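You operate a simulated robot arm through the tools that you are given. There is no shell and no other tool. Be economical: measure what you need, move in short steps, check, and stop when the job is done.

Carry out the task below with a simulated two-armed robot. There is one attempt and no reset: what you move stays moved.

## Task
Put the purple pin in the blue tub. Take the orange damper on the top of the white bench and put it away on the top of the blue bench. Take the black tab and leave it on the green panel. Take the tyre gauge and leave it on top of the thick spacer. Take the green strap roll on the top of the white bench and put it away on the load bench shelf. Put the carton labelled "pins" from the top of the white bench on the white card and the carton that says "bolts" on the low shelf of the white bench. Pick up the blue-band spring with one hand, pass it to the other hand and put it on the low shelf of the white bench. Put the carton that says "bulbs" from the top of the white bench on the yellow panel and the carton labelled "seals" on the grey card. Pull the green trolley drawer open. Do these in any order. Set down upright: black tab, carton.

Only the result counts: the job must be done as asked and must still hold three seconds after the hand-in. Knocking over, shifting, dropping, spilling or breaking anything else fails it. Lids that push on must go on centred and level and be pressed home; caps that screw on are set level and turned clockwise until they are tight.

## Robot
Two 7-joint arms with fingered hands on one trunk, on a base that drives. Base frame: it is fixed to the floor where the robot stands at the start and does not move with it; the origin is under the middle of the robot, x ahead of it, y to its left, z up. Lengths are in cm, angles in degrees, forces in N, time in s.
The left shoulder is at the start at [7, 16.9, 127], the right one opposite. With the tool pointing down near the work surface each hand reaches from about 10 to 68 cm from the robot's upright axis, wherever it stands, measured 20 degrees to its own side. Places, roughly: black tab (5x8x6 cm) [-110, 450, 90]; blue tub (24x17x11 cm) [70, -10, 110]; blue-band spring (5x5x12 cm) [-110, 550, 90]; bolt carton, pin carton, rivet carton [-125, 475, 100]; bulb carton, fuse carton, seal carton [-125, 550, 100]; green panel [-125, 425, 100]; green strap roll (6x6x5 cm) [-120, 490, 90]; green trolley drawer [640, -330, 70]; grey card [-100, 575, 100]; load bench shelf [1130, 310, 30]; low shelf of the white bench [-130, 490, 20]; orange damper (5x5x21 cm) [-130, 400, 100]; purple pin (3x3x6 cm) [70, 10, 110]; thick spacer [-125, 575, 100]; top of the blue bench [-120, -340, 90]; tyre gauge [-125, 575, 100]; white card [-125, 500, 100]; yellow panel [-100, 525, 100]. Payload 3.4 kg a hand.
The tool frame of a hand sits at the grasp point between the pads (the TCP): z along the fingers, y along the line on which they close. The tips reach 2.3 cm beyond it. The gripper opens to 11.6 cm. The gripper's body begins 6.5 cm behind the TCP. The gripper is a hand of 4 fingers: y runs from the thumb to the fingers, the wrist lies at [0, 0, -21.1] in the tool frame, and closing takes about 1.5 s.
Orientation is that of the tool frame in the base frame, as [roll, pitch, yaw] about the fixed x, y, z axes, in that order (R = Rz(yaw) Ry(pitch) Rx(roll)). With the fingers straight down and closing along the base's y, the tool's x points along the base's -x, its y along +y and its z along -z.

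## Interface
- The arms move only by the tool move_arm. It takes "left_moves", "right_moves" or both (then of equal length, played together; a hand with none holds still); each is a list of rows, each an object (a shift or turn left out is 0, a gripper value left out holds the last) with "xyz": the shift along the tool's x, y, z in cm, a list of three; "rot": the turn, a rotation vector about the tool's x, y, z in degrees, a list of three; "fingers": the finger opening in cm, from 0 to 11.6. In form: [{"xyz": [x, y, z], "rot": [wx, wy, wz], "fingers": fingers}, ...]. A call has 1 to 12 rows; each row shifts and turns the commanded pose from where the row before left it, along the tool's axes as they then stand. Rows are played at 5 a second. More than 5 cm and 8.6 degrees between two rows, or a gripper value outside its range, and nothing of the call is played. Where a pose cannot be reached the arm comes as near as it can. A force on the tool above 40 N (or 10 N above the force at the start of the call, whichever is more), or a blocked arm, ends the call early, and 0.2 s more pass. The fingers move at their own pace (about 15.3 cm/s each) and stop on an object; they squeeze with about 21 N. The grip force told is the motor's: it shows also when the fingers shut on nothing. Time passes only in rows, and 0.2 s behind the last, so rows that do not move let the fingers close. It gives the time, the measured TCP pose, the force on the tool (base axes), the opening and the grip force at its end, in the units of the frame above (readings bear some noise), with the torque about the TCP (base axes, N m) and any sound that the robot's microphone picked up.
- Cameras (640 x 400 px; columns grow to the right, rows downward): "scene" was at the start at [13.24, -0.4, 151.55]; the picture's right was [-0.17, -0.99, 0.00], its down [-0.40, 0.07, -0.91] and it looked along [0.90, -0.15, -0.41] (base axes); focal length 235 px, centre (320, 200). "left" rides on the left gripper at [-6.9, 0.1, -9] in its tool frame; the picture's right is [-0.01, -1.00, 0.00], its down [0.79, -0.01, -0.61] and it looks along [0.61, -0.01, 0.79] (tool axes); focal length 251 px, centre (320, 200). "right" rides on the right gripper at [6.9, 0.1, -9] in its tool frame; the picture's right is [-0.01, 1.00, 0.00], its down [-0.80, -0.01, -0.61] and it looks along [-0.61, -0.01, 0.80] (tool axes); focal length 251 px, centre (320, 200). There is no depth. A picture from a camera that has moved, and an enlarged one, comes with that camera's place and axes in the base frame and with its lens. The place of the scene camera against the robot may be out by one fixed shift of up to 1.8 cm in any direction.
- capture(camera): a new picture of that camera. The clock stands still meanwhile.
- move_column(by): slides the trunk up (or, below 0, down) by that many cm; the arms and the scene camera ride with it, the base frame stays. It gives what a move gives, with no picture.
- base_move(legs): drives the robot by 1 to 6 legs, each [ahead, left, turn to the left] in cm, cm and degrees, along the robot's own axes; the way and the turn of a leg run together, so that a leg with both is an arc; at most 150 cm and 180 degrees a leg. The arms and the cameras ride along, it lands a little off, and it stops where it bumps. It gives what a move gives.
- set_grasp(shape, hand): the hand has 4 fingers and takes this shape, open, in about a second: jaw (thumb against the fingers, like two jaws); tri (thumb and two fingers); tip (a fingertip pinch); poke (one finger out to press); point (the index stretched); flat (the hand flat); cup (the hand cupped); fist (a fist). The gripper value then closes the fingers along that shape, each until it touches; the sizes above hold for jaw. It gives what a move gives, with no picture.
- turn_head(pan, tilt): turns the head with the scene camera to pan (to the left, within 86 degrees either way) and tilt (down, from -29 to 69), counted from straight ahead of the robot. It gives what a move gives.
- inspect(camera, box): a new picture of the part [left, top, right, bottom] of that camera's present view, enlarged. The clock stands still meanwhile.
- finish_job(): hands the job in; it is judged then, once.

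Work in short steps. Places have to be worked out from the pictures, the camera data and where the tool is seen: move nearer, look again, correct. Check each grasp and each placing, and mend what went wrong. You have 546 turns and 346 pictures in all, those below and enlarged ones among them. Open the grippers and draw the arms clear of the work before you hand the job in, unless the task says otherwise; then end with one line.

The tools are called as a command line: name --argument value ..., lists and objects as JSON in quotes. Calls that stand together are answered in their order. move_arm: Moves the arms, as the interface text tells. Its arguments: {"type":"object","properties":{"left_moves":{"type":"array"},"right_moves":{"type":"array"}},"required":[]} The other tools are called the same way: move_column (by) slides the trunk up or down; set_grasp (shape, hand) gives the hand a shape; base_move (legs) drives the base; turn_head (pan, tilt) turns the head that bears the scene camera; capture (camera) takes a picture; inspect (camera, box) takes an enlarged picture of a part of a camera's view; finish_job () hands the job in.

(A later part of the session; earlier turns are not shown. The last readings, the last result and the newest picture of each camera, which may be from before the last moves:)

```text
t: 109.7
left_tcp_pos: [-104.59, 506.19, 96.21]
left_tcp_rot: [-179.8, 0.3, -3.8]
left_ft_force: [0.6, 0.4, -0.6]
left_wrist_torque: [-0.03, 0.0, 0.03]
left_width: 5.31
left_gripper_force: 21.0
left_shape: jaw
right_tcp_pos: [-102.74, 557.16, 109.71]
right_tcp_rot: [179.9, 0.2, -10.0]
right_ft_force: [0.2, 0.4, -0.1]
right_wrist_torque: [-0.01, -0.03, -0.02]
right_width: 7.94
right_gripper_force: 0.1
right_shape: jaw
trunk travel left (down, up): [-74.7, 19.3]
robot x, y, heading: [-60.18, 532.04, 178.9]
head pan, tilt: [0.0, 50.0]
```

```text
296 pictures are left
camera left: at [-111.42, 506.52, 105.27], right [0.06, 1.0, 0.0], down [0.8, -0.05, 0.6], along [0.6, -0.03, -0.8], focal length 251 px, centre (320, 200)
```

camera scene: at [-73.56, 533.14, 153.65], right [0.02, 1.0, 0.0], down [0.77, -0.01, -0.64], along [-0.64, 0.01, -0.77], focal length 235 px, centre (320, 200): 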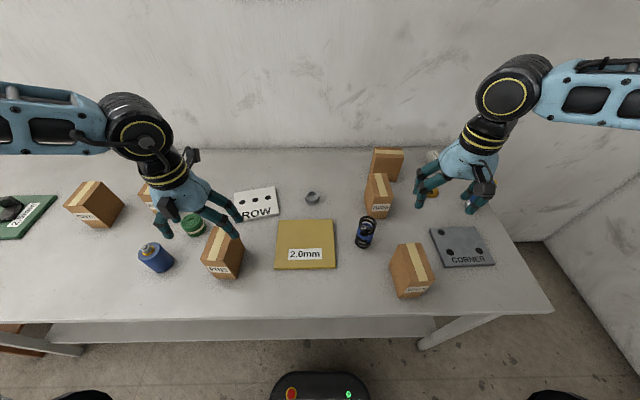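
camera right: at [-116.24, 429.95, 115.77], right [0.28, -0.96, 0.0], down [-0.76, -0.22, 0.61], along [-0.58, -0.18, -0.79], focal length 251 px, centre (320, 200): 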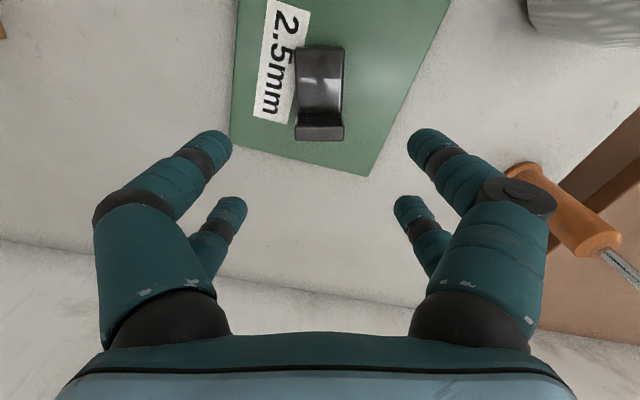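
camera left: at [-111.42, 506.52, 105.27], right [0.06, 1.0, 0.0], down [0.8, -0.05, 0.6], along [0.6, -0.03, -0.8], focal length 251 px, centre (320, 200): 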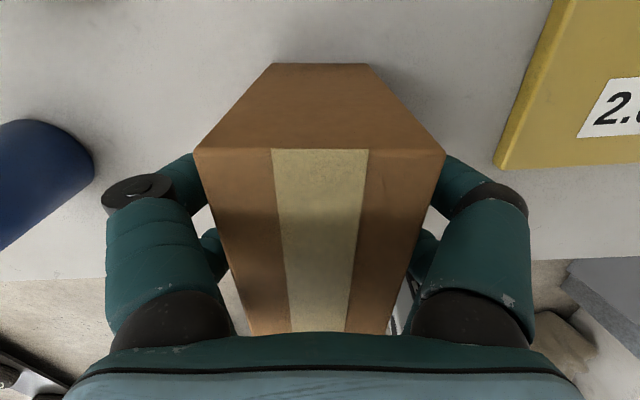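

Gripped. I'll lift, drive 8 cm ahead and reposition over the white card, whose centre is near (-126.3, 511.6).

move_arm --left_moves '[{"xyz": [0, 0, -3]}, {"xyz": [0, 0, -4]}, {"xyz": [0, 0, -3]}, {}]'

base_move --legs '[[8, 0, 0]]'

move_arm --left_moves '[{"xyz": [-3.5, -1, 0]}, {"xyz": [-3.5, -1, 0]}, {"xyz": [-3.5, -1, 0]}, {"xyz": [-3, -1, 0]}, {}]'

capture --camera "left"

capture --camera "scene"

```text
t: 110.7
left_tcp_pos: [-104.52, 506.02, 106.19]
left_tcp_rot: [-179.7, 0.2, -3.8]
left_ft_force: [-0.2, 0.5, -2.1]
left_wrist_torque: [-0.05, 0.04, -0.01]
left_width: 5.27
left_gripper_force: 20.7
left_shape: jaw
right_tcp_pos: [-102.87, 557.22, 109.69]
right_tcp_rot: [179.9, 0.0, -9.9]
right_ft_force: [0.2, -0.6, -0.2]
right_wrist_torque: [-0.02, 0.0, -0.02]
right_width: 7.96
right_gripper_force: 0.1
right_shape: jaw
trunk travel left (down, up): [-74.7, 19.3]
robot x, y, heading: [-60.31, 531.8, 178.9]
head pan, tilt: [0.0, 50.0]
```

```text
t: 111.7
left_tcp_pos: [-112.21, 506.23, 106.35]
left_tcp_rot: [-179.8, 0.3, -3.8]
left_ft_force: [0.1, 0.2, -2.7]
left_wrist_torque: [0.0, 0.04, 0.01]
left_width: 5.3
left_gripper_force: 21.7
left_shape: jaw
right_tcp_pos: [-110.48, 557.39, 109.91]
right_tcp_rot: [179.8, 0.3, -10.0]
right_ft_force: [-0.2, 0.5, 0.4]
right_wrist_torque: [0.02, 0.06, -0.02]
right_width: 7.97
right_gripper_force: 0.1
right_shape: jaw
trunk travel left (down, up): [-74.7, 19.3]
robot x, y, heading: [-67.79, 531.95, 178.9]
head pan, tilt: [0.0, 50.0]
```

```text
t: 112.9
left_tcp_pos: [-124.59, 510.78, 106.36]
left_tcp_rot: [-179.8, 0.2, -3.8]
left_ft_force: [-1.0, -0.3, -2.8]
left_wrist_torque: [-0.01, 0.01, 0.0]
left_width: 5.31
left_gripper_force: 20.9
left_shape: jaw
left hand out of reach, approached as far as the arm can: row 4
right_tcp_pos: [-110.68, 557.46, 109.85]
right_tcp_rot: [179.8, 0.2, -9.9]
right_ft_force: [0.4, -0.6, -0.1]
right_wrist_torque: [-0.02, -0.01, -0.02]
right_width: 7.96
right_gripper_force: 0.0
right_shape: jaw
trunk travel left (down, up): [-74.7, 19.3]
robot x, y, heading: [-67.73, 531.87, 179.0]
head pan, tilt: [0.0, 50.0]
```

```text
295 pictures are left
camera left: at [-131.35, 511.15, 115.43], right [0.06, 1.0, 0.0], down [0.8, -0.05, 0.6], along [0.6, -0.03, -0.8], focal length 251 px, centre (320, 200)
```

left: 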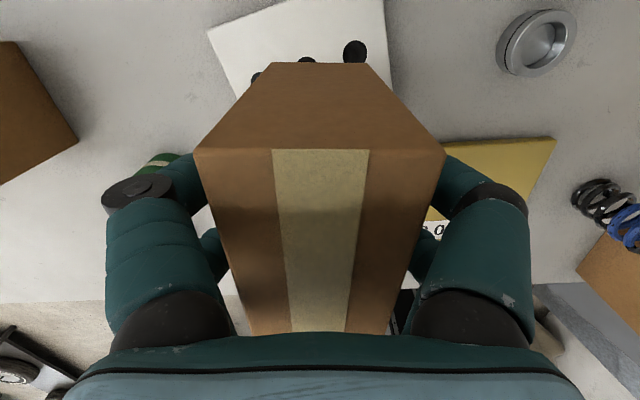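

```text
294 pictures are left
camera scene: at [-81.49, 533.21, 144.65], right [0.02, 1.0, 0.0], down [0.77, -0.01, -0.64], along [-0.64, 0.01, -0.77], focal length 235 px, centre (320, 200)
```

scene: 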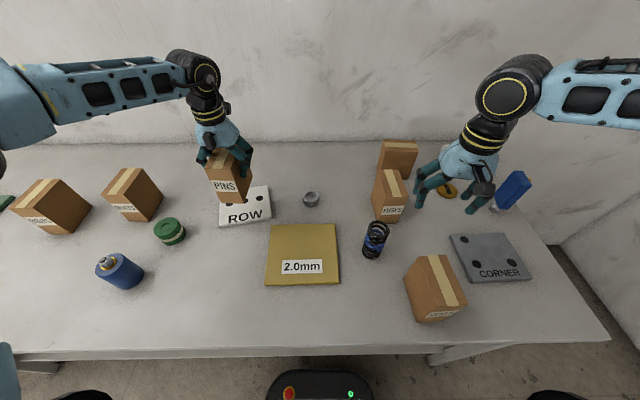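

The carton is nearly over the card; its centre should go to about (-126, 510.3). I'll raise the right hand for clearance, nudge ahead 1.5 cm and then descend.

move_arm --right_moves '[{"xyz": [2, 0, -4]}, {"xyz": [2, 0, -4]}, {"xyz": [2, 0, -4]}, {}]'

base_move --legs '[[1.7, 0, 0]]'

move_arm --left_moves '[{"xyz": [0, 0.4, 3]}, {"xyz": [0, 0, 3]}, {}]'

capture --camera "scene"

capture --camera "left"

```text
t: 113.9
left_tcp_pos: [-124.74, 510.68, 106.27]
left_tcp_rot: [-179.7, 0.3, -3.8]
left_ft_force: [-0.1, 0.7, -3.7]
left_wrist_torque: [0.0, 0.03, 0.01]
left_width: 5.32
left_gripper_force: 20.7
left_shape: jaw
right_tcp_pos: [-104.83, 556.32, 121.7]
right_tcp_rot: [179.8, 0.0, -9.9]
right_ft_force: [-0.1, 0.5, -0.6]
right_wrist_torque: [-0.02, 0.02, 0.02]
right_width: 7.95
right_gripper_force: 0.0
right_shape: jaw
trunk travel left (down, up): [-74.7, 19.3]
robot x, y, heading: [-68.19, 531.87, 178.9]
head pan, tilt: [0.0, 50.0]
```

```text
t: 114.8
left_tcp_pos: [-125.32, 510.72, 106.29]
left_tcp_rot: [-179.8, 0.2, -3.8]
left_ft_force: [-0.9, 0.6, -3.2]
left_wrist_torque: [0.0, -0.01, -0.01]
left_width: 5.31
left_gripper_force: 21.2
left_shape: jaw
right_tcp_pos: [-105.4, 556.46, 121.67]
right_tcp_rot: [179.9, 0.1, -10.0]
right_ft_force: [0.6, 0.1, -0.1]
right_wrist_torque: [-0.03, 0.02, 0.02]
right_width: 8.0
right_gripper_force: 0.0
right_shape: jaw
trunk travel left (down, up): [-74.7, 19.3]
robot x, y, heading: [-68.51, 531.79, 179.1]
head pan, tilt: [0.0, 50.0]
stopped in leg 1: the robot was blocked; the commanded pose is now the measured one
```

```text
t: 115.6
left_tcp_pos: [-124.25, 509.87, 100.66]
left_tcp_rot: [-179.7, 0.5, -3.9]
left_ft_force: [-0.3, 0.8, -2.9]
left_wrist_torque: [0.02, -0.03, -0.01]
left_width: 5.29
left_gripper_force: 21.0
left_shape: jaw
left hand out of reach, approached as far as the arm can: row 1, 2
right_tcp_pos: [-105.41, 556.27, 121.66]
right_tcp_rot: [179.9, 0.1, -9.8]
right_ft_force: [0.4, 0.5, -1.2]
right_wrist_torque: [0.01, 0.0, -0.01]
right_width: 7.94
right_gripper_force: 0.0
right_shape: jaw
trunk travel left (down, up): [-74.7, 19.3]
robot x, y, heading: [-68.38, 532.01, 179.1]
head pan, tilt: [0.0, 50.0]
```

```text
293 pictures are left
camera scene: at [-82.22, 533.24, 144.64], right [0.02, 1.0, 0.0], down [0.77, -0.01, -0.64], along [-0.64, 0.01, -0.77], focal length 235 px, centre (320, 200)
```

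scene: 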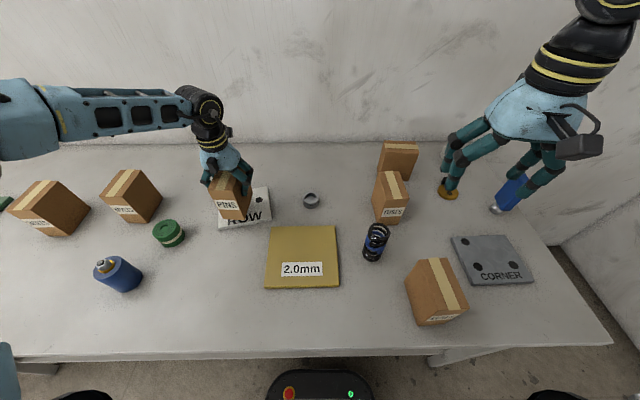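

```text
292 pictures are left
camera left: at [-130.95, 510.21, 109.74], right [0.06, 1.0, 0.01], down [0.8, -0.05, 0.6], along [0.6, -0.03, -0.8], focal length 251 px, centre (320, 200)
```

left: 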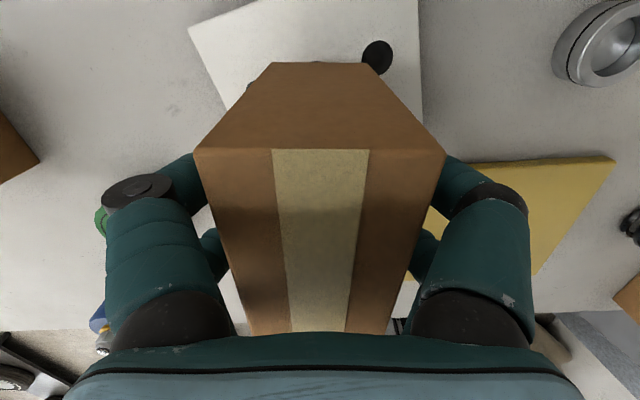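

The base is blocked at x ≈ -68.5. The arm reaches further when it's higher relative to the shoulder, so I'll raise it, extend slightly and descend with the trunk.

move_arm --left_moves '[{"xyz": [0, 0, -4]}, {"xyz": [-1, 0, -4]}, {"xyz": [-1, 0, 0]}, {}]'

move_column --by -9

```text
t: 116.6
left_tcp_pos: [-126.19, 509.78, 108.88]
left_tcp_rot: [-179.7, 0.4, -3.8]
left_ft_force: [0.7, 0.6, -2.8]
left_wrist_torque: [0.01, 0.05, 0.02]
left_width: 5.31
left_gripper_force: 20.5
left_shape: jaw
right_tcp_pos: [-105.41, 556.27, 121.72]
right_tcp_rot: [179.9, 0.2, -9.8]
right_ft_force: [-0.7, 0.0, -0.7]
right_wrist_torque: [-0.02, -0.02, 0.03]
right_width: 7.97
right_gripper_force: 0.1
right_shape: jaw
trunk travel left (down, up): [-74.7, 19.3]
robot x, y, heading: [-68.67, 532.1, 179.1]
head pan, tilt: [0.0, 50.0]
```

```text
t: 117.8
left_tcp_pos: [-126.15, 509.84, 99.87]
left_tcp_rot: [-179.7, 0.4, -3.8]
left_ft_force: [0.3, 0.2, -3.1]
left_wrist_torque: [-0.02, 0.01, -0.02]
left_width: 5.31
left_gripper_force: 21.7
left_shape: jaw
right_tcp_pos: [-105.35, 556.29, 112.66]
right_tcp_rot: [179.9, 0.2, -9.8]
right_ft_force: [0.1, 0.6, 0.0]
right_wrist_torque: [0.03, 0.0, -0.01]
right_width: 7.95
right_gripper_force: 0.2
right_shape: jaw
trunk travel left (down, up): [-65.7, 28.3]
robot x, y, heading: [-68.4, 531.98, 179.2]
head pan, tilt: [0.0, 50.0]
```

Now I'll lower in small steps until contact. The bench-level grasp was at 96.2, so I expect about 97.

move_arm --left_moves '[{"xyz": [0, 0, 1.2]}, {"xyz": [0, 0, 0.8]}, {"xyz": [0, 0, 0.5]}, {"xyz": [0, 0, 0.4]}, {}]'

inspect --camera "scene" --box '[150, 120, 330, 260]'

```text
t: 119.0
left_tcp_pos: [-125.87, 509.77, 97.56]
left_tcp_rot: [-179.6, 1.4, -3.8]
left_ft_force: [-1.6, 0.8, 17.3]
left_wrist_torque: [-0.15, -0.09, 0.01]
left_width: 5.29
left_gripper_force: 20.9
left_shape: jaw
left hand out of reach, approached as far as the arm can: row 3
right_tcp_pos: [-105.11, 556.43, 112.76]
right_tcp_rot: [179.8, 0.4, -9.9]
right_ft_force: [0.6, -0.1, 0.4]
right_wrist_torque: [0.0, -0.01, 0.0]
right_width: 7.96
right_gripper_force: 0.2
right_shape: jaw
trunk travel left (down, up): [-65.7, 28.3]
robot x, y, heading: [-68.7, 531.67, 178.8]
head pan, tilt: [0.0, 50.0]
stopped in row 5 (left hand): the force on the tool passed its limit (the readings are from after the stop); the commanded pose is now the measured one
```

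```text
2.86 times, centred on (240, 190) of scene
camera zoom: at [-81.88, 533.3, 135.66], right [0.02, 1.0, 0.0], down [0.76, -0.01, -0.64], along [-0.64, 0.01, -0.76], focal length 672 px, centre (549, 229)
```

zoom: 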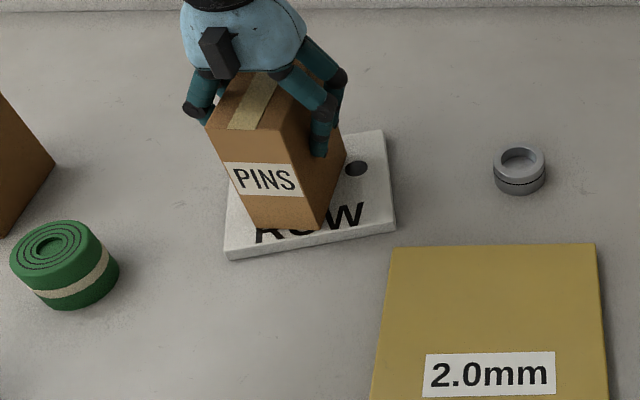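

On the card and in contact. I'll release and lift off.

move_arm --left_moves '[{"xyz": [0, 0, -0.3]}, {"fingers": 9}, {}, {}, {"xyz": [0, 0, -3]}, {"xyz": [0, 0, -4]}, {"xyz": [0, 0, -4]}, {}]'

inspect --camera "scene" --box '[150, 120, 330, 260]'

```text
t: 120.8
left_tcp_pos: [-125.9, 509.67, 108.77]
left_tcp_rot: [-179.6, 0.9, -3.8]
left_ft_force: [0.4, 0.0, -0.8]
left_wrist_torque: [0.0, 0.0, 0.03]
left_width: 8.96
left_gripper_force: 0.0
left_shape: jaw
right_tcp_pos: [-105.31, 556.34, 112.65]
right_tcp_rot: [179.8, 0.2, -9.7]
right_ft_force: [-0.2, -0.7, -0.3]
right_wrist_torque: [0.01, -0.02, 0.04]
right_width: 7.98
right_gripper_force: 0.0
right_shape: jaw
trunk travel left (down, up): [-65.7, 28.3]
robot x, y, heading: [-68.85, 531.41, 178.9]
head pan, tilt: [0.0, 50.0]
```

```text
2.86 times, centred on (240, 190) of scene
camera zoom: at [-82.2, 533.21, 135.64], right [0.02, 1.0, 0.0], down [0.77, -0.01, -0.64], along [-0.64, 0.01, -0.77], focal length 672 px, centre (549, 229)
```

zoom: 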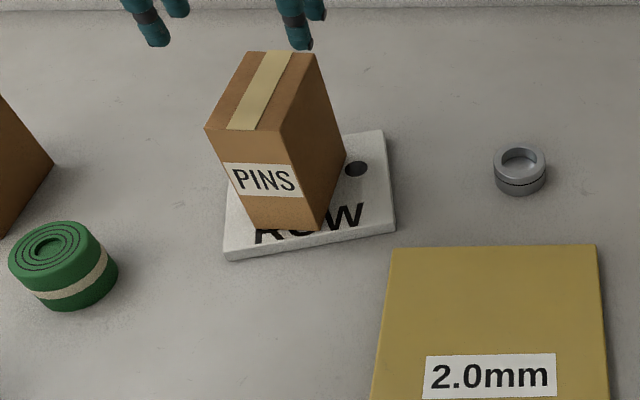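

The pins carton stands on the white card. Now I'll look at the right-hand group.

inspect --camera "scene" --box '[340, 110, 600, 270]'

capture --camera "right"

```text
2.46 times, centred on (470, 190) of scene
camera zoom: at [-82.2, 533.21, 135.64], right [0.02, 1.0, 0.0], down [0.77, -0.01, -0.64], along [-0.64, 0.01, -0.77], focal length 579 px, centre (-49, 225)
```

zoom: 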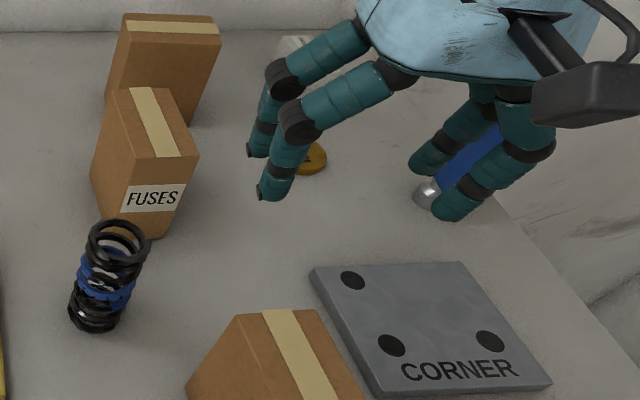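

```text
288 pictures are left
camera right: at [-98.49, 555.07, 121.67], right [-0.18, -0.98, 0.0], down [-0.78, 0.15, 0.61], along [-0.6, 0.11, -0.79], focal length 251 px, centre (320, 200)
```

right: 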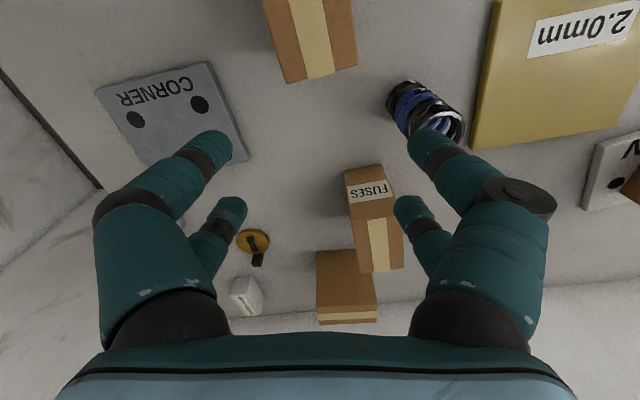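

The tyre gauge looks like the yellow disc and the spacer the white block behind it. I'll enlarge them.

inspect --camera "right" --box '[200, 210, 400, 335]'

```text
3.20 times, centred on (300, 272) of right
camera zoom: at [-98.49, 555.07, 121.67], right [-0.18, -0.98, 0.0], down [-0.78, 0.15, 0.61], along [-0.6, 0.11, -0.79], focal length 805 px, centre (384, -32)
```

zoom: 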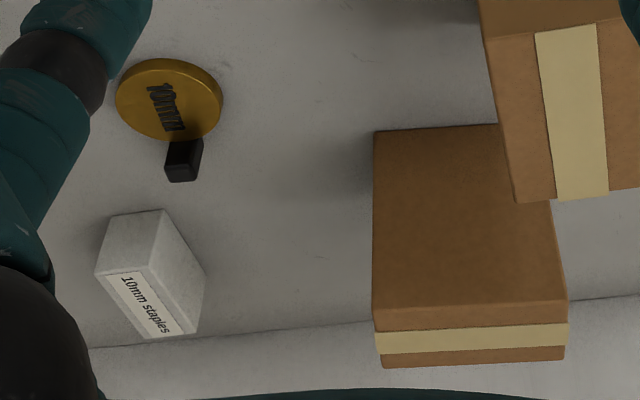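

The yellow disc is marked "10mm" — the thick spacer — with a small black gauge beside it. I'll raise the trunk, back off 2 cm and strafe right 20 cm.

move_column --by 9

base_move --legs '[[-3, 0, 0], [0, -20, 0]]'

move_arm --right_moves '[{"xyz": [-4, 0, 2], "fingers": 6, "rot": [0, 0, -5]}, {"xyz": [-4, 0, 2], "rot": [0, 0, -5]}, {"xyz": [-4, 0, 2]}, {"xyz": [-4, 0, 2]}, {}]'

capture --camera "right"

```text
t: 122.1
left_tcp_pos: [-125.78, 509.63, 117.71]
left_tcp_rot: [-179.6, 0.9, -3.9]
left_ft_force: [-0.3, -0.2, 0.0]
left_wrist_torque: [0.0, -0.02, 0.01]
left_width: 8.96
left_gripper_force: 0.0
left_shape: jaw
right_tcp_pos: [-105.42, 556.36, 121.7]
right_tcp_rot: [179.9, 0.2, -9.9]
right_ft_force: [0.3, -0.7, -0.3]
right_wrist_torque: [0.0, 0.02, 0.02]
right_width: 7.96
right_gripper_force: 0.1
right_shape: jaw
trunk travel left (down, up): [-74.7, 19.3]
robot x, y, heading: [-68.16, 531.87, 179.1]
head pan, tilt: [0.0, 50.0]
```

```text
t: 124.2
left_tcp_pos: [-122.43, 529.27, 117.6]
left_tcp_rot: [-179.6, 0.8, -3.7]
left_ft_force: [0.2, 0.2, 0.5]
left_wrist_torque: [0.02, -0.01, 0.01]
left_width: 8.99
left_gripper_force: 0.1
left_shape: jaw
right_tcp_pos: [-102.12, 576.21, 121.71]
right_tcp_rot: [-180.0, 0.1, -9.8]
right_ft_force: [0.3, -0.7, -0.4]
right_wrist_torque: [-0.03, 0.02, -0.02]
right_width: 7.96
right_gripper_force: 0.0
right_shape: jaw
trunk travel left (down, up): [-74.7, 19.3]
robot x, y, heading: [-65.16, 551.94, 179.2]
head pan, tilt: [0.0, 50.0]
```

```text
t: 125.3
left_tcp_pos: [-122.29, 529.47, 117.65]
left_tcp_rot: [-179.7, 0.9, -3.6]
left_ft_force: [0.2, -0.3, -0.9]
left_wrist_torque: [-0.02, -0.01, -0.02]
left_width: 8.97
left_gripper_force: 0.1
left_shape: jaw
right_tcp_pos: [-117.97, 577.25, 113.87]
right_tcp_rot: [180.0, 0.2, 0.2]
right_ft_force: [0.5, 0.5, -0.3]
right_wrist_torque: [0.0, 0.04, 0.02]
right_width: 6.05
right_gripper_force: 0.0
right_shape: jaw
trunk travel left (down, up): [-74.7, 19.3]
robot x, y, heading: [-65.21, 552.19, 178.9]
head pan, tilt: [0.0, 50.0]
```

```text
286 pictures are left
camera right: at [-110.97, 577.22, 122.73], right [-0.01, -1.0, 0.0], down [-0.79, 0.01, 0.61], along [-0.61, 0.0, -0.79], focal length 251 px, centre (320, 200)
```

right: 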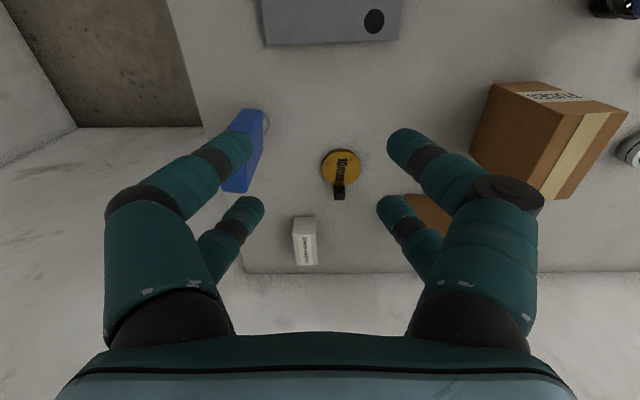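

inspect --camera "right" --box '[280, 130, 380, 220]'

inspect --camera "scene" --box '[320, 100, 480, 210]'

```text
4.44 times, centred on (330, 175) of right
camera zoom: at [-110.97, 577.22, 122.73], right [-0.01, -1.0, 0.0], down [-0.79, 0.01, 0.61], along [-0.61, 0.0, -0.79], focal length 1118 px, centre (276, 311)
```

zoom: 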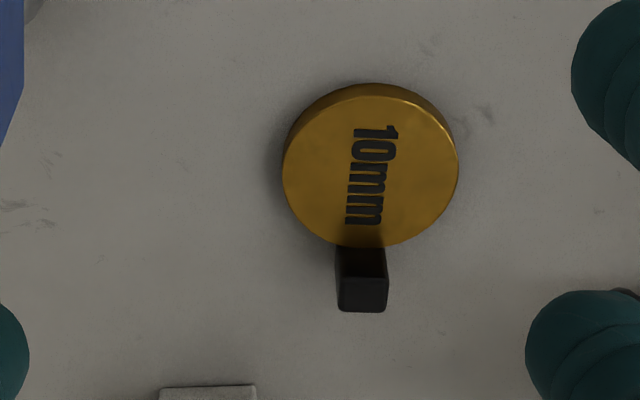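

```text
3.64 times, centred on (400, 155) of scene
camera zoom: at [-78.75, 553.3, 144.65], right [0.02, 1.0, 0.0], down [0.77, -0.01, -0.64], along [-0.64, 0.01, -0.77], focal length 855 px, centre (29, 364)
```

zoom: 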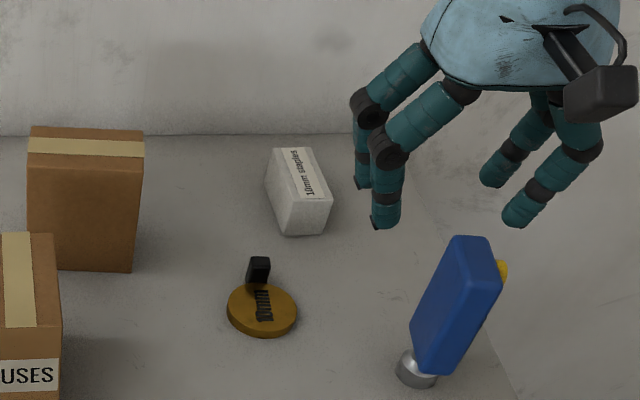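

The blue upright unit on a silver foot looks like the tyre gauge, and the 10 mm disc with a lug the spacer. The gauge foot is near (-123.5, 584.6), top at z ≈ 105. I'll look closer.

move_arm --right_moves '[{"xyz": [0, -4, -1], "fingers": 8}, {"xyz": [0, -3.5, -2]}, {"xyz": [1, 0, -2]}, {}]'

capture --camera "right"

inspect --camera "scene" --box '[400, 120, 540, 240]'

```text
t: 126.3
left_tcp_pos: [-122.3, 529.63, 117.55]
left_tcp_rot: [-179.6, 0.9, -3.6]
left_ft_force: [-0.4, 0.7, -0.6]
left_wrist_torque: [0.0, 0.02, -0.03]
left_width: 8.96
left_gripper_force: 0.0
left_shape: jaw
right_tcp_pos: [-117.03, 584.96, 118.67]
right_tcp_rot: [179.9, 0.2, 0.2]
right_ft_force: [-0.6, 0.1, -0.2]
right_wrist_torque: [-0.01, -0.03, -0.01]
right_width: 7.95
right_gripper_force: 0.0
right_shape: jaw
trunk travel left (down, up): [-74.7, 19.3]
robot x, y, heading: [-65.37, 551.93, 179.1]
head pan, tilt: [0.0, 50.0]
```

```text
283 pictures are left
camera right: at [-110.09, 584.84, 127.74], right [-0.01, -1.0, 0.0], down [-0.79, 0.01, 0.61], along [-0.61, 0.0, -0.79], focal length 251 px, centre (320, 200)
```

right: 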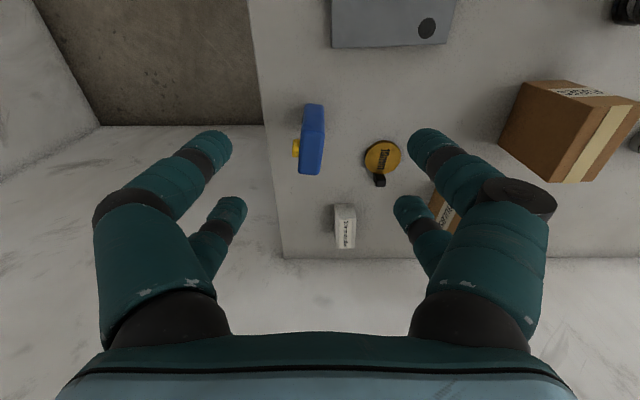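

```text
3.33 times, centred on (470, 180) of scene
camera zoom: at [-78.89, 553.33, 144.64], right [0.02, 1.0, 0.0], down [0.77, -0.01, -0.64], along [-0.64, 0.01, -0.77], focal length 784 px, centre (-180, 267)
```

zoom: 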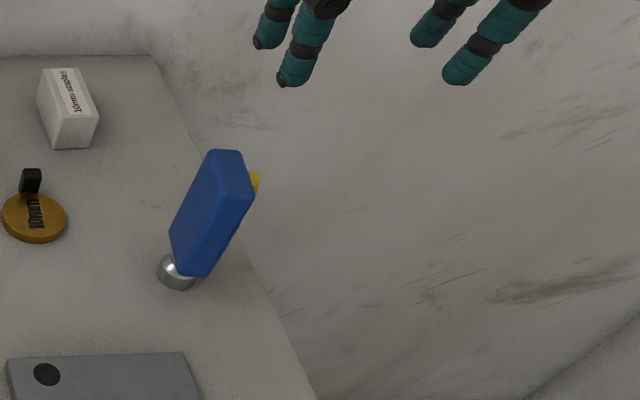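

The gauge stands at about (-122.4, 585.8), 18 cm tall; the disc centre is (-130.8, 573.9), near the reach limit. Tilting the hand 30° forward will help there, so I'll grip with that tilt.

move_arm --right_moves '[{"rot": [0, -7.5, 0]}, {"rot": [0, -7.5, 0]}, {"rot": [0, -7.5, 0]}, {"rot": [0, -7.5, 0]}, {}]'

capture --camera "right"

```text
t: 127.5
left_tcp_pos: [-122.35, 529.54, 117.53]
left_tcp_rot: [-179.6, 0.8, -3.6]
left_ft_force: [-0.9, -0.6, -0.1]
left_wrist_torque: [-0.01, -0.01, 0.01]
left_width: 8.98
left_gripper_force: 0.0
left_shape: jaw
right_tcp_pos: [-117.03, 584.92, 118.78]
right_tcp_rot: [179.9, 30.3, 0.1]
right_ft_force: [-0.6, 0.4, 1.0]
right_wrist_torque: [0.0, -0.01, 0.0]
right_width: 7.98
right_gripper_force: 0.0
right_shape: jaw
trunk travel left (down, up): [-74.7, 19.3]
robot x, y, heading: [-65.3, 552.17, 178.9]
head pan, tilt: [0.0, 50.0]
```

```text
281 pictures are left
camera right: at [-106.52, 584.79, 123.09], right [0.0, -1.0, 0.01], down [-0.38, 0.01, 0.92], along [-0.92, 0.0, -0.38], focal length 251 px, centre (320, 200)
```

right: 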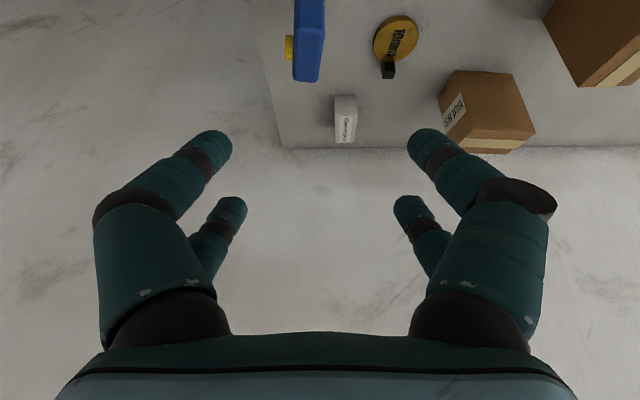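

move_arm --right_moves '[{"xyz": [1.05, -0.18, 3.94]}, {"xyz": [1.05, -0.18, 3.94]}, {"xyz": [1.05, -0.18, 3.94]}, {}]'

capture --camera "right"

```text
t: 128.6
left_tcp_pos: [-122.34, 529.6, 117.62]
left_tcp_rot: [-179.6, 0.9, -3.6]
left_ft_force: [0.7, 0.1, -0.3]
left_wrist_torque: [0.04, 0.01, 0.01]
left_width: 8.97
left_gripper_force: 0.1
left_shape: jaw
right_tcp_pos: [-120.1, 585.38, 106.79]
right_tcp_rot: [179.9, 30.2, 0.1]
right_ft_force: [0.4, 0.3, 0.6]
right_wrist_torque: [-0.03, 0.01, -0.01]
right_width: 7.98
right_gripper_force: 0.1
right_shape: jaw
trunk travel left (down, up): [-74.7, 19.3]
robot x, y, heading: [-65.47, 552.28, 179.1]
head pan, tilt: [0.0, 50.0]
```

```text
280 pictures are left
camera right: at [-109.63, 585.29, 111.2], right [0.0, -1.0, 0.01], down [-0.38, 0.01, 0.92], along [-0.92, 0.0, -0.38], focal length 251 px, centre (320, 200)
```

right: 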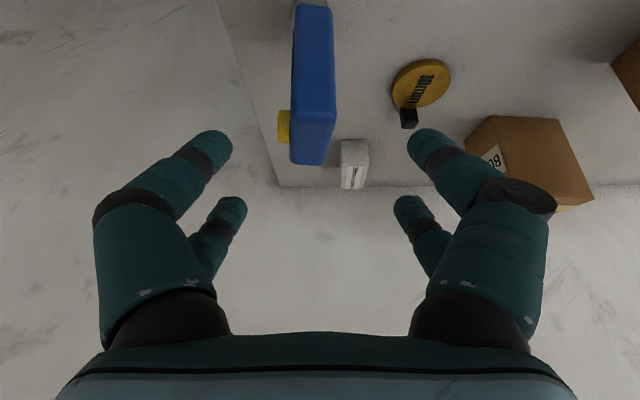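

Triangulating, the gauge's top is at z ≈ 101 and its body centre at (-124, 585.9). I'll descend onto it.

move_arm --right_moves '[{"xyz": [0.65, -0.15, 3.6]}, {"xyz": [0.65, -0.15, 3.6]}, {"xyz": [0.65, -0.15, 3.0]}, {}]'

capture --camera "right"

inspect --camera "scene" --box '[380, 80, 560, 240]'

```text
t: 129.6
left_tcp_pos: [-122.28, 529.57, 117.6]
left_tcp_rot: [-179.6, 0.9, -3.7]
left_ft_force: [0.9, 0.2, 0.3]
left_wrist_torque: [-0.03, -0.01, 0.01]
left_width: 8.98
left_gripper_force: 0.2
left_shape: jaw
right_tcp_pos: [-123.83, 585.77, 97.01]
right_tcp_rot: [179.9, 30.2, 0.2]
right_ft_force: [0.0, 0.7, 0.1]
right_wrist_torque: [0.01, 0.02, 0.01]
right_width: 7.96
right_gripper_force: 0.0
right_shape: jaw
trunk travel left (down, up): [-74.7, 19.3]
robot x, y, heading: [-65.29, 552.31, 179.0]
head pan, tilt: [0.0, 50.0]
```

```text
279 pictures are left
camera right: at [-113.15, 585.69, 101.39], right [0.0, -1.0, 0.01], down [-0.38, 0.01, 0.92], along [-0.92, 0.0, -0.38], focal length 251 px, centre (320, 200)
```

right: 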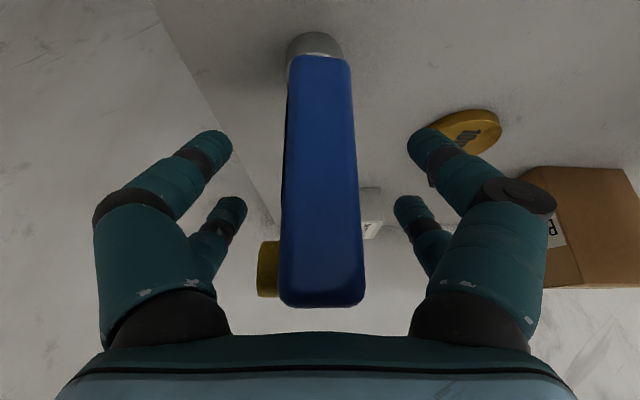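

```text
2.50 times, centred on (470, 160) of scene
camera zoom: at [-78.81, 553.31, 144.65], right [0.02, 1.0, 0.0], down [0.77, -0.01, -0.64], along [-0.64, 0.01, -0.77], focal length 588 px, centre (-55, 300)
```

zoom: 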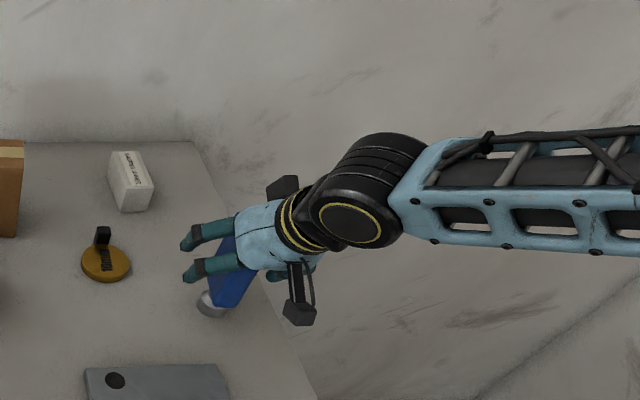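

The body is centred between the fingers, so I'll close and lift.

move_arm --right_moves '[{"fingers": 4}, {}, {}, {"fingers": 0}, {}, {}, {}, {}]'

capture --camera "right"

```text
t: 131.3
left_tcp_pos: [-122.42, 529.5, 117.62]
left_tcp_rot: [-179.7, 0.9, -3.6]
left_ft_force: [0.5, 0.5, 1.0]
left_wrist_torque: [-0.04, 0.0, 0.02]
left_width: 9.0
left_gripper_force: 0.0
left_shape: jaw
right_tcp_pos: [-123.61, 585.77, 97.06]
right_tcp_rot: [179.9, 30.2, 0.1]
right_ft_force: [0.9, -0.6, -1.0]
right_wrist_torque: [0.0, 0.03, -0.05]
right_width: 2.21
right_gripper_force: 21.0
right_shape: jaw
trunk travel left (down, up): [-74.7, 19.3]
robot x, y, heading: [-65.38, 551.86, 179.2]
head pan, tilt: [0.0, 50.0]
```

```text
277 pictures are left
camera right: at [-113.17, 585.71, 101.4], right [0.0, -1.0, 0.01], down [-0.38, 0.01, 0.92], along [-0.92, 0.0, -0.38], focal length 251 px, centre (320, 200)
```

right: 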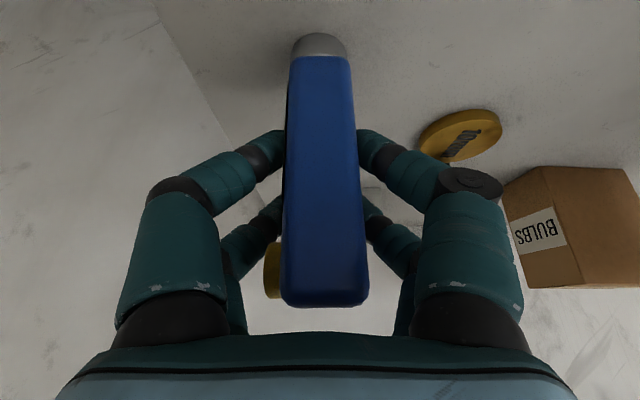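

Grip is good. I'll lift 5 cm and carry the gauge towards the disc.

move_arm --right_moves '[{"xyz": [-1.25, 0, -2.17]}, {"xyz": [-1.25, 0, -2.17]}, {"xyz": [-1.5, 2.9, 0.9]}, {"xyz": [-1.5, 2.9, 0.9]}, {"xyz": [-1.5, 2.9, 0.9]}, {"xyz": [-1.5, 2.9, 0.9]}, {}]'

capture --camera "right"

inspect --camera "scene" --box '[320, 80, 500, 240]'

```text
t: 132.9
left_tcp_pos: [-122.2, 529.59, 117.72]
left_tcp_rot: [-179.6, 0.9, -3.6]
left_ft_force: [0.0, 0.0, -0.5]
left_wrist_torque: [0.01, 0.0, 0.02]
left_width: 8.99
left_gripper_force: 0.0
left_shape: jaw
right_tcp_pos: [-129.5, 574.73, 102.57]
right_tcp_rot: [179.8, 30.2, 0.2]
right_ft_force: [-0.1, 0.2, -1.9]
right_wrist_torque: [-0.01, -0.01, -0.04]
right_width: 2.2
right_gripper_force: 20.9
right_shape: jaw
right hand out of reach, approached as far as the arm can: row 6
trunk travel left (down, up): [-74.7, 19.3]
robot x, y, heading: [-65.34, 551.75, 179.0]
head pan, tilt: [0.0, 50.0]
```

```text
276 pictures are left
camera right: at [-118.96, 574.7, 106.86], right [0.0, -1.0, 0.01], down [-0.38, 0.01, 0.92], along [-0.92, 0.0, -0.38], focal length 251 px, centre (320, 200)
```

right: 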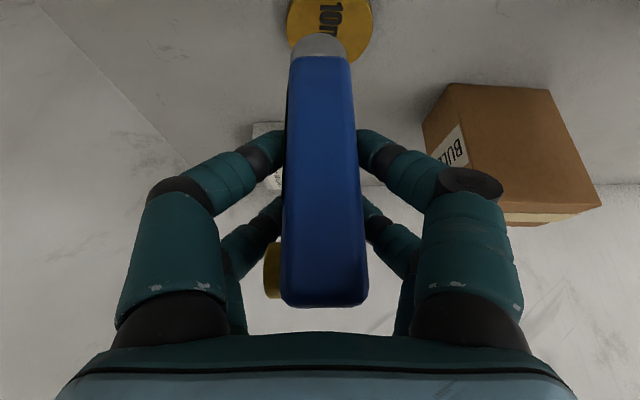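

```text
2.50 times, centred on (410, 160) of scene
camera zoom: at [-78.79, 553.35, 144.65], right [0.02, 1.0, 0.0], down [0.77, -0.01, -0.64], along [-0.64, 0.01, -0.77], focal length 588 px, centre (95, 300)
```

zoom: 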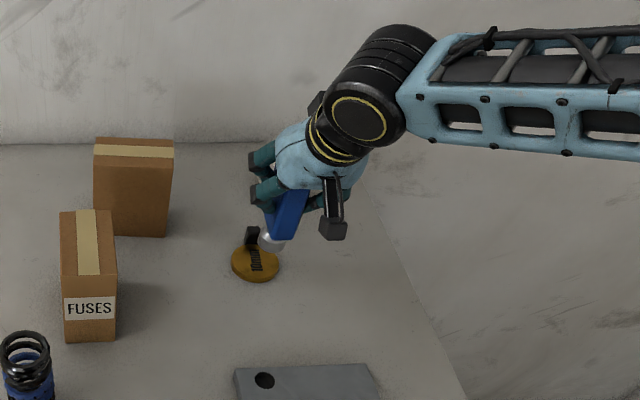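

The foot needs about 2 cm more in -x and 0.8 cm in -y. I'll make a small base move to get it.

base_move --legs '[[2.2, 0.8, 0]]'

capture --camera "right"

inspect --camera "scene" --box '[320, 80, 500, 240]'

```text
t: 133.8
left_tcp_pos: [-124.11, 529.0, 117.93]
left_tcp_rot: [-179.6, 1.1, -3.7]
left_ft_force: [0.3, 0.5, 0.5]
left_wrist_torque: [0.0, 0.07, 0.0]
left_width: 9.0
left_gripper_force: 0.2
left_shape: jaw
right_tcp_pos: [-131.35, 574.08, 102.77]
right_tcp_rot: [179.9, 30.5, 0.1]
right_ft_force: [0.1, 0.0, -1.2]
right_wrist_torque: [-0.01, 0.03, -0.01]
right_width: 2.18
right_gripper_force: 20.8
right_shape: jaw
trunk travel left (down, up): [-74.7, 19.3]
robot x, y, heading: [-67.23, 551.35, 179.2]
head pan, tilt: [0.0, 50.0]
```

```text
274 pictures are left
camera right: at [-120.75, 574.1, 107.06], right [0.0, -1.0, 0.01], down [-0.38, 0.01, 0.93], along [-0.93, 0.0, -0.38], focal length 251 px, centre (320, 200)
```

right: 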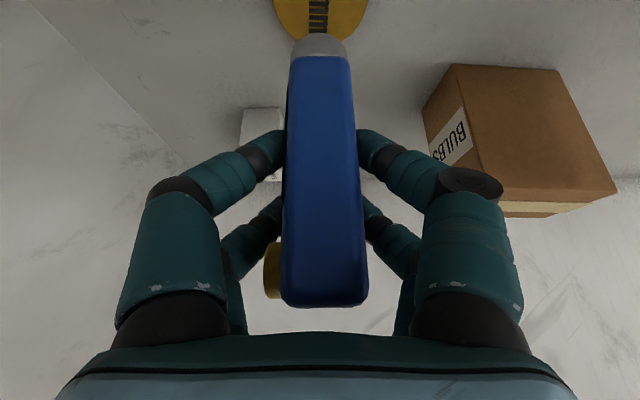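

```text
2.50 times, centred on (410, 160) of scene
camera zoom: at [-80.43, 552.77, 144.71], right [0.02, 1.0, 0.0], down [0.76, -0.01, -0.65], along [-0.65, 0.01, -0.76], focal length 588 px, centre (95, 300)
```

zoom: 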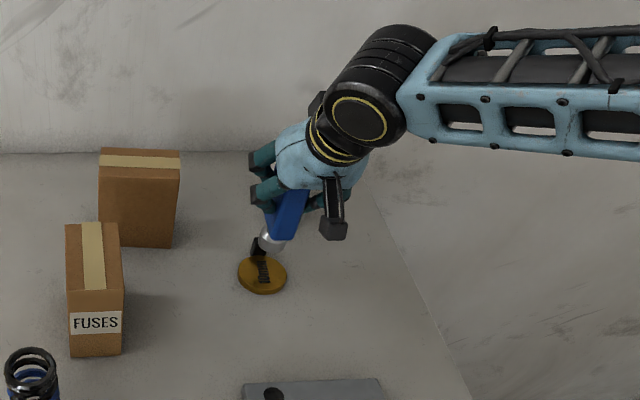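

The foot is aligned over the disc, just in front of the lug. I'll lower with the trunk.

move_column --by -3.2

inspect --camera "scene" --box '[340, 120, 460, 220]'

inspect --camera "right" --box '[240, 0, 400, 100]'

```text
t: 134.5
left_tcp_pos: [-124.57, 528.7, 114.41]
left_tcp_rot: [-179.6, 0.9, -3.5]
left_ft_force: [-0.4, 0.3, 0.1]
left_wrist_torque: [0.0, 0.0, 0.0]
left_width: 8.96
left_gripper_force: 0.0
left_shape: jaw
right_tcp_pos: [-131.74, 574.13, 99.24]
right_tcp_rot: [179.9, 30.2, 0.0]
right_ft_force: [-0.5, 0.5, -1.9]
right_wrist_torque: [0.0, 0.0, -0.02]
right_width: 2.15
right_gripper_force: 21.2
right_shape: jaw
trunk travel left (down, up): [-71.5, 22.5]
robot x, y, heading: [-67.27, 551.1, 178.9]
head pan, tilt: [0.0, 50.0]
```

```text
4.00 times, centred on (400, 170) of scene
camera zoom: at [-81.1, 552.53, 141.43], right [0.02, 1.0, 0.0], down [0.77, -0.01, -0.64], along [-0.64, 0.01, -0.77], focal length 940 px, centre (0, 320)
```

zoom: 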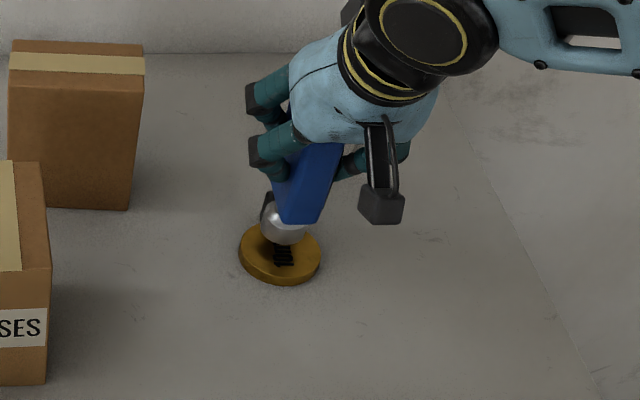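

```text
4.00 times, centred on (320, 50) of right
camera zoom: at [-121.23, 573.93, 103.61], right [0.0, -1.0, 0.01], down [-0.38, 0.01, 0.92], along [-0.92, 0.0, -0.38], focal length 1006 px, centre (320, 800)
```

zoom: 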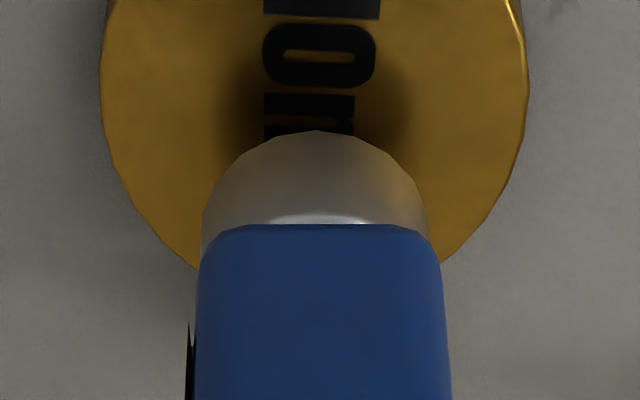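

The foot looks up to 1 cm behind the disc centre, close to the lug. I'll shift 1 cm towards me and lower slowly.

move_arm --right_moves '[{"xyz": [0.87, 0, -0.5]}, {}, {"xyz": [0.25, 0, 0.43]}, {"xyz": [0.2, 0, 0.35]}, {"xyz": [0.15, 0, 0.26]}, {}]'

inspect --camera "scene" --box '[340, 120, 460, 220]'

```text
t: 135.9
left_tcp_pos: [-124.53, 528.86, 114.43]
left_tcp_rot: [-179.5, 0.9, -3.7]
left_ft_force: [-0.6, -0.2, 1.2]
left_wrist_torque: [-0.02, 0.02, -0.02]
left_width: 8.98
left_gripper_force: 0.0
left_shape: jaw
right_tcp_pos: [-130.71, 574.04, 98.17]
right_tcp_rot: [179.9, 30.3, 0.1]
right_ft_force: [-0.1, -0.7, -1.2]
right_wrist_torque: [-0.01, -0.02, -0.01]
right_width: 2.19
right_gripper_force: 20.4
right_shape: jaw
trunk travel left (down, up): [-71.5, 22.5]
robot x, y, heading: [-67.45, 551.1, 178.9]
head pan, tilt: [0.0, 50.0]
```

```text
4.00 times, centred on (400, 170) of scene
camera zoom: at [-81.04, 552.56, 141.44], right [0.02, 1.0, 0.0], down [0.77, -0.01, -0.64], along [-0.64, 0.01, -0.77], focal length 940 px, centre (0, 320)
```

zoom: 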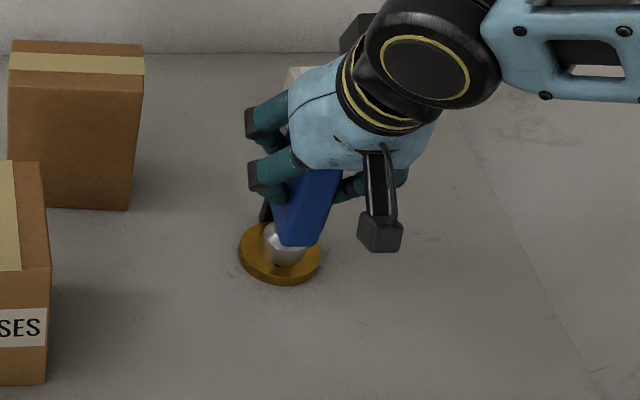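

move_arm --right_moves '[{"xyz": [0.12, 0, 0.22]}, {}, {"xyz": [0.12, 0, 0.22]}, {}]'

```text
t: 136.9
left_tcp_pos: [-124.32, 528.68, 114.56]
left_tcp_rot: [-179.6, 1.0, -3.6]
left_ft_force: [-0.4, -0.6, 0.3]
left_wrist_torque: [0.0, 0.02, 0.0]
left_width: 8.97
left_gripper_force: 0.1
left_shape: jaw
right_tcp_pos: [-130.71, 573.94, 97.97]
right_tcp_rot: [179.9, 30.5, 0.1]
right_ft_force: [-4.7, 2.1, 20.6]
right_wrist_torque: [0.05, 0.12, -0.01]
right_width: 2.22
right_gripper_force: 21.1
right_shape: jaw
trunk travel left (down, up): [-71.5, 22.5]
robot x, y, heading: [-67.2, 551.45, 179.0]
head pan, tilt: [0.0, 50.0]
```

Contact. I'll relieve the load a little and open slightly.

move_arm --right_moves '[{"xyz": [-0.12, 0, -0.2]}, {}, {"fingers": 4}, {}, {}]'

capture --camera "right"

inspect --camera "scene" --box '[340, 120, 460, 220]'

```text
t: 138.1
left_tcp_pos: [-124.47, 528.74, 114.48]
left_tcp_rot: [-179.6, 1.1, -3.6]
left_ft_force: [1.1, -0.7, -0.8]
left_wrist_torque: [-0.03, -0.02, 0.0]
left_width: 8.99
left_gripper_force: 0.0
left_shape: jaw
right_tcp_pos: [-130.67, 573.92, 97.84]
right_tcp_rot: [179.9, 30.2, 0.1]
right_ft_force: [-0.6, -0.2, 0.4]
right_wrist_torque: [0.0, 0.02, 0.0]
right_width: 3.98
right_gripper_force: 0.1
right_shape: jaw
trunk travel left (down, up): [-71.5, 22.5]
robot x, y, heading: [-67.52, 551.21, 179.0]
head pan, tilt: [0.0, 50.0]
```

```text
269 pictures are left
camera right: at [-120.07, 573.92, 102.17], right [0.0, -1.0, 0.01], down [-0.38, 0.01, 0.92], along [-0.92, 0.0, -0.38], focal length 251 px, centre (320, 200)
```

right: 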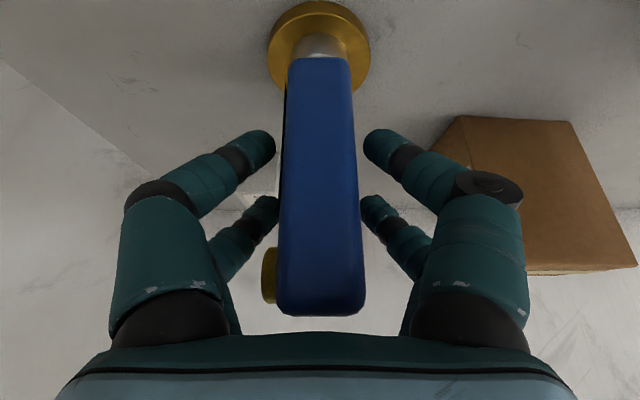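

```text
4.00 times, centred on (400, 170) of scene
camera zoom: at [-80.94, 552.52, 141.44], right [0.02, 1.0, 0.0], down [0.77, -0.01, -0.64], along [-0.64, 0.01, -0.77], focal length 940 px, centre (0, 320)
```

zoom: 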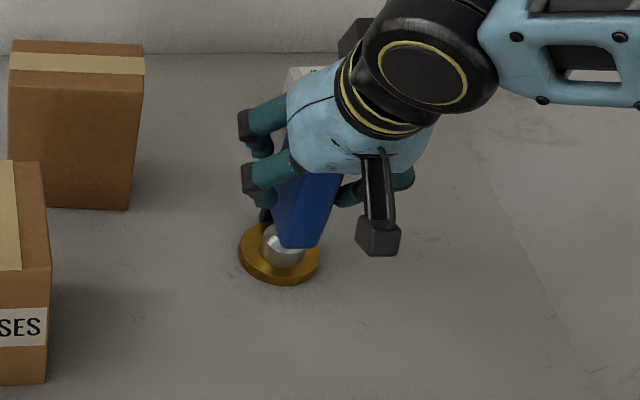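

It stands free on the disc. I'll open wider and withdraw along the approach axis.

move_arm --right_moves '[{"fingers": 7}, {}, {"xyz": [0, 0, -3]}, {"xyz": [0, 0, -4]}, {"xyz": [0, 0, -4]}, {"xyz": [0, 0, -4]}, {}]'

capture --camera "right"

capture --camera "scene"

```text
t: 139.7
left_tcp_pos: [-124.59, 528.82, 114.46]
left_tcp_rot: [-179.5, 0.9, -3.7]
left_ft_force: [-0.1, -0.3, 0.7]
left_wrist_torque: [0.0, 0.02, 0.0]
left_width: 9.0
left_gripper_force: 0.1
left_shape: jaw
right_tcp_pos: [-123.17, 574.12, 110.82]
right_tcp_rot: [179.9, 30.2, 0.1]
right_ft_force: [-0.5, -0.9, 0.3]
right_wrist_torque: [0.04, 0.02, 0.01]
right_width: 6.96
right_gripper_force: 0.1
right_shape: jaw
trunk travel left (down, up): [-71.5, 22.5]
robot x, y, heading: [-67.32, 551.22, 179.3]
head pan, tilt: [0.0, 50.0]
```

```text
267 pictures are left
camera right: at [-112.64, 574.06, 115.23], right [0.0, -1.0, 0.01], down [-0.38, 0.01, 0.92], along [-0.92, 0.0, -0.38], focal length 251 px, centre (320, 200)
```

right: 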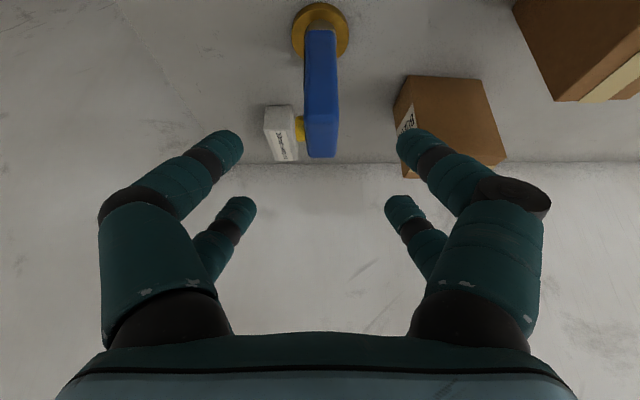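

```text
266 pictures are left
camera scene: at [-81.09, 552.55, 141.44], right [0.02, 1.0, 0.0], down [0.77, -0.01, -0.64], along [-0.64, 0.01, -0.77], focal length 235 px, centre (320, 200)
```

scene: 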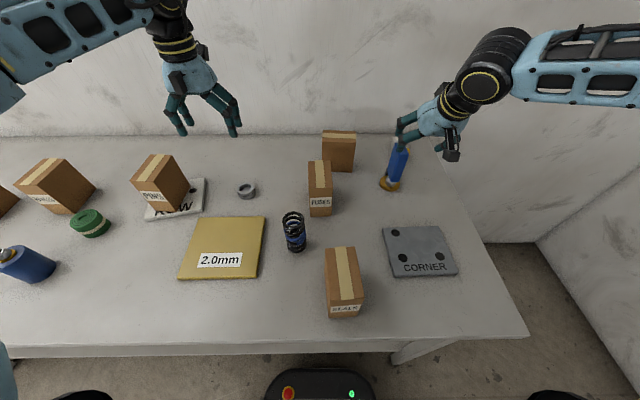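

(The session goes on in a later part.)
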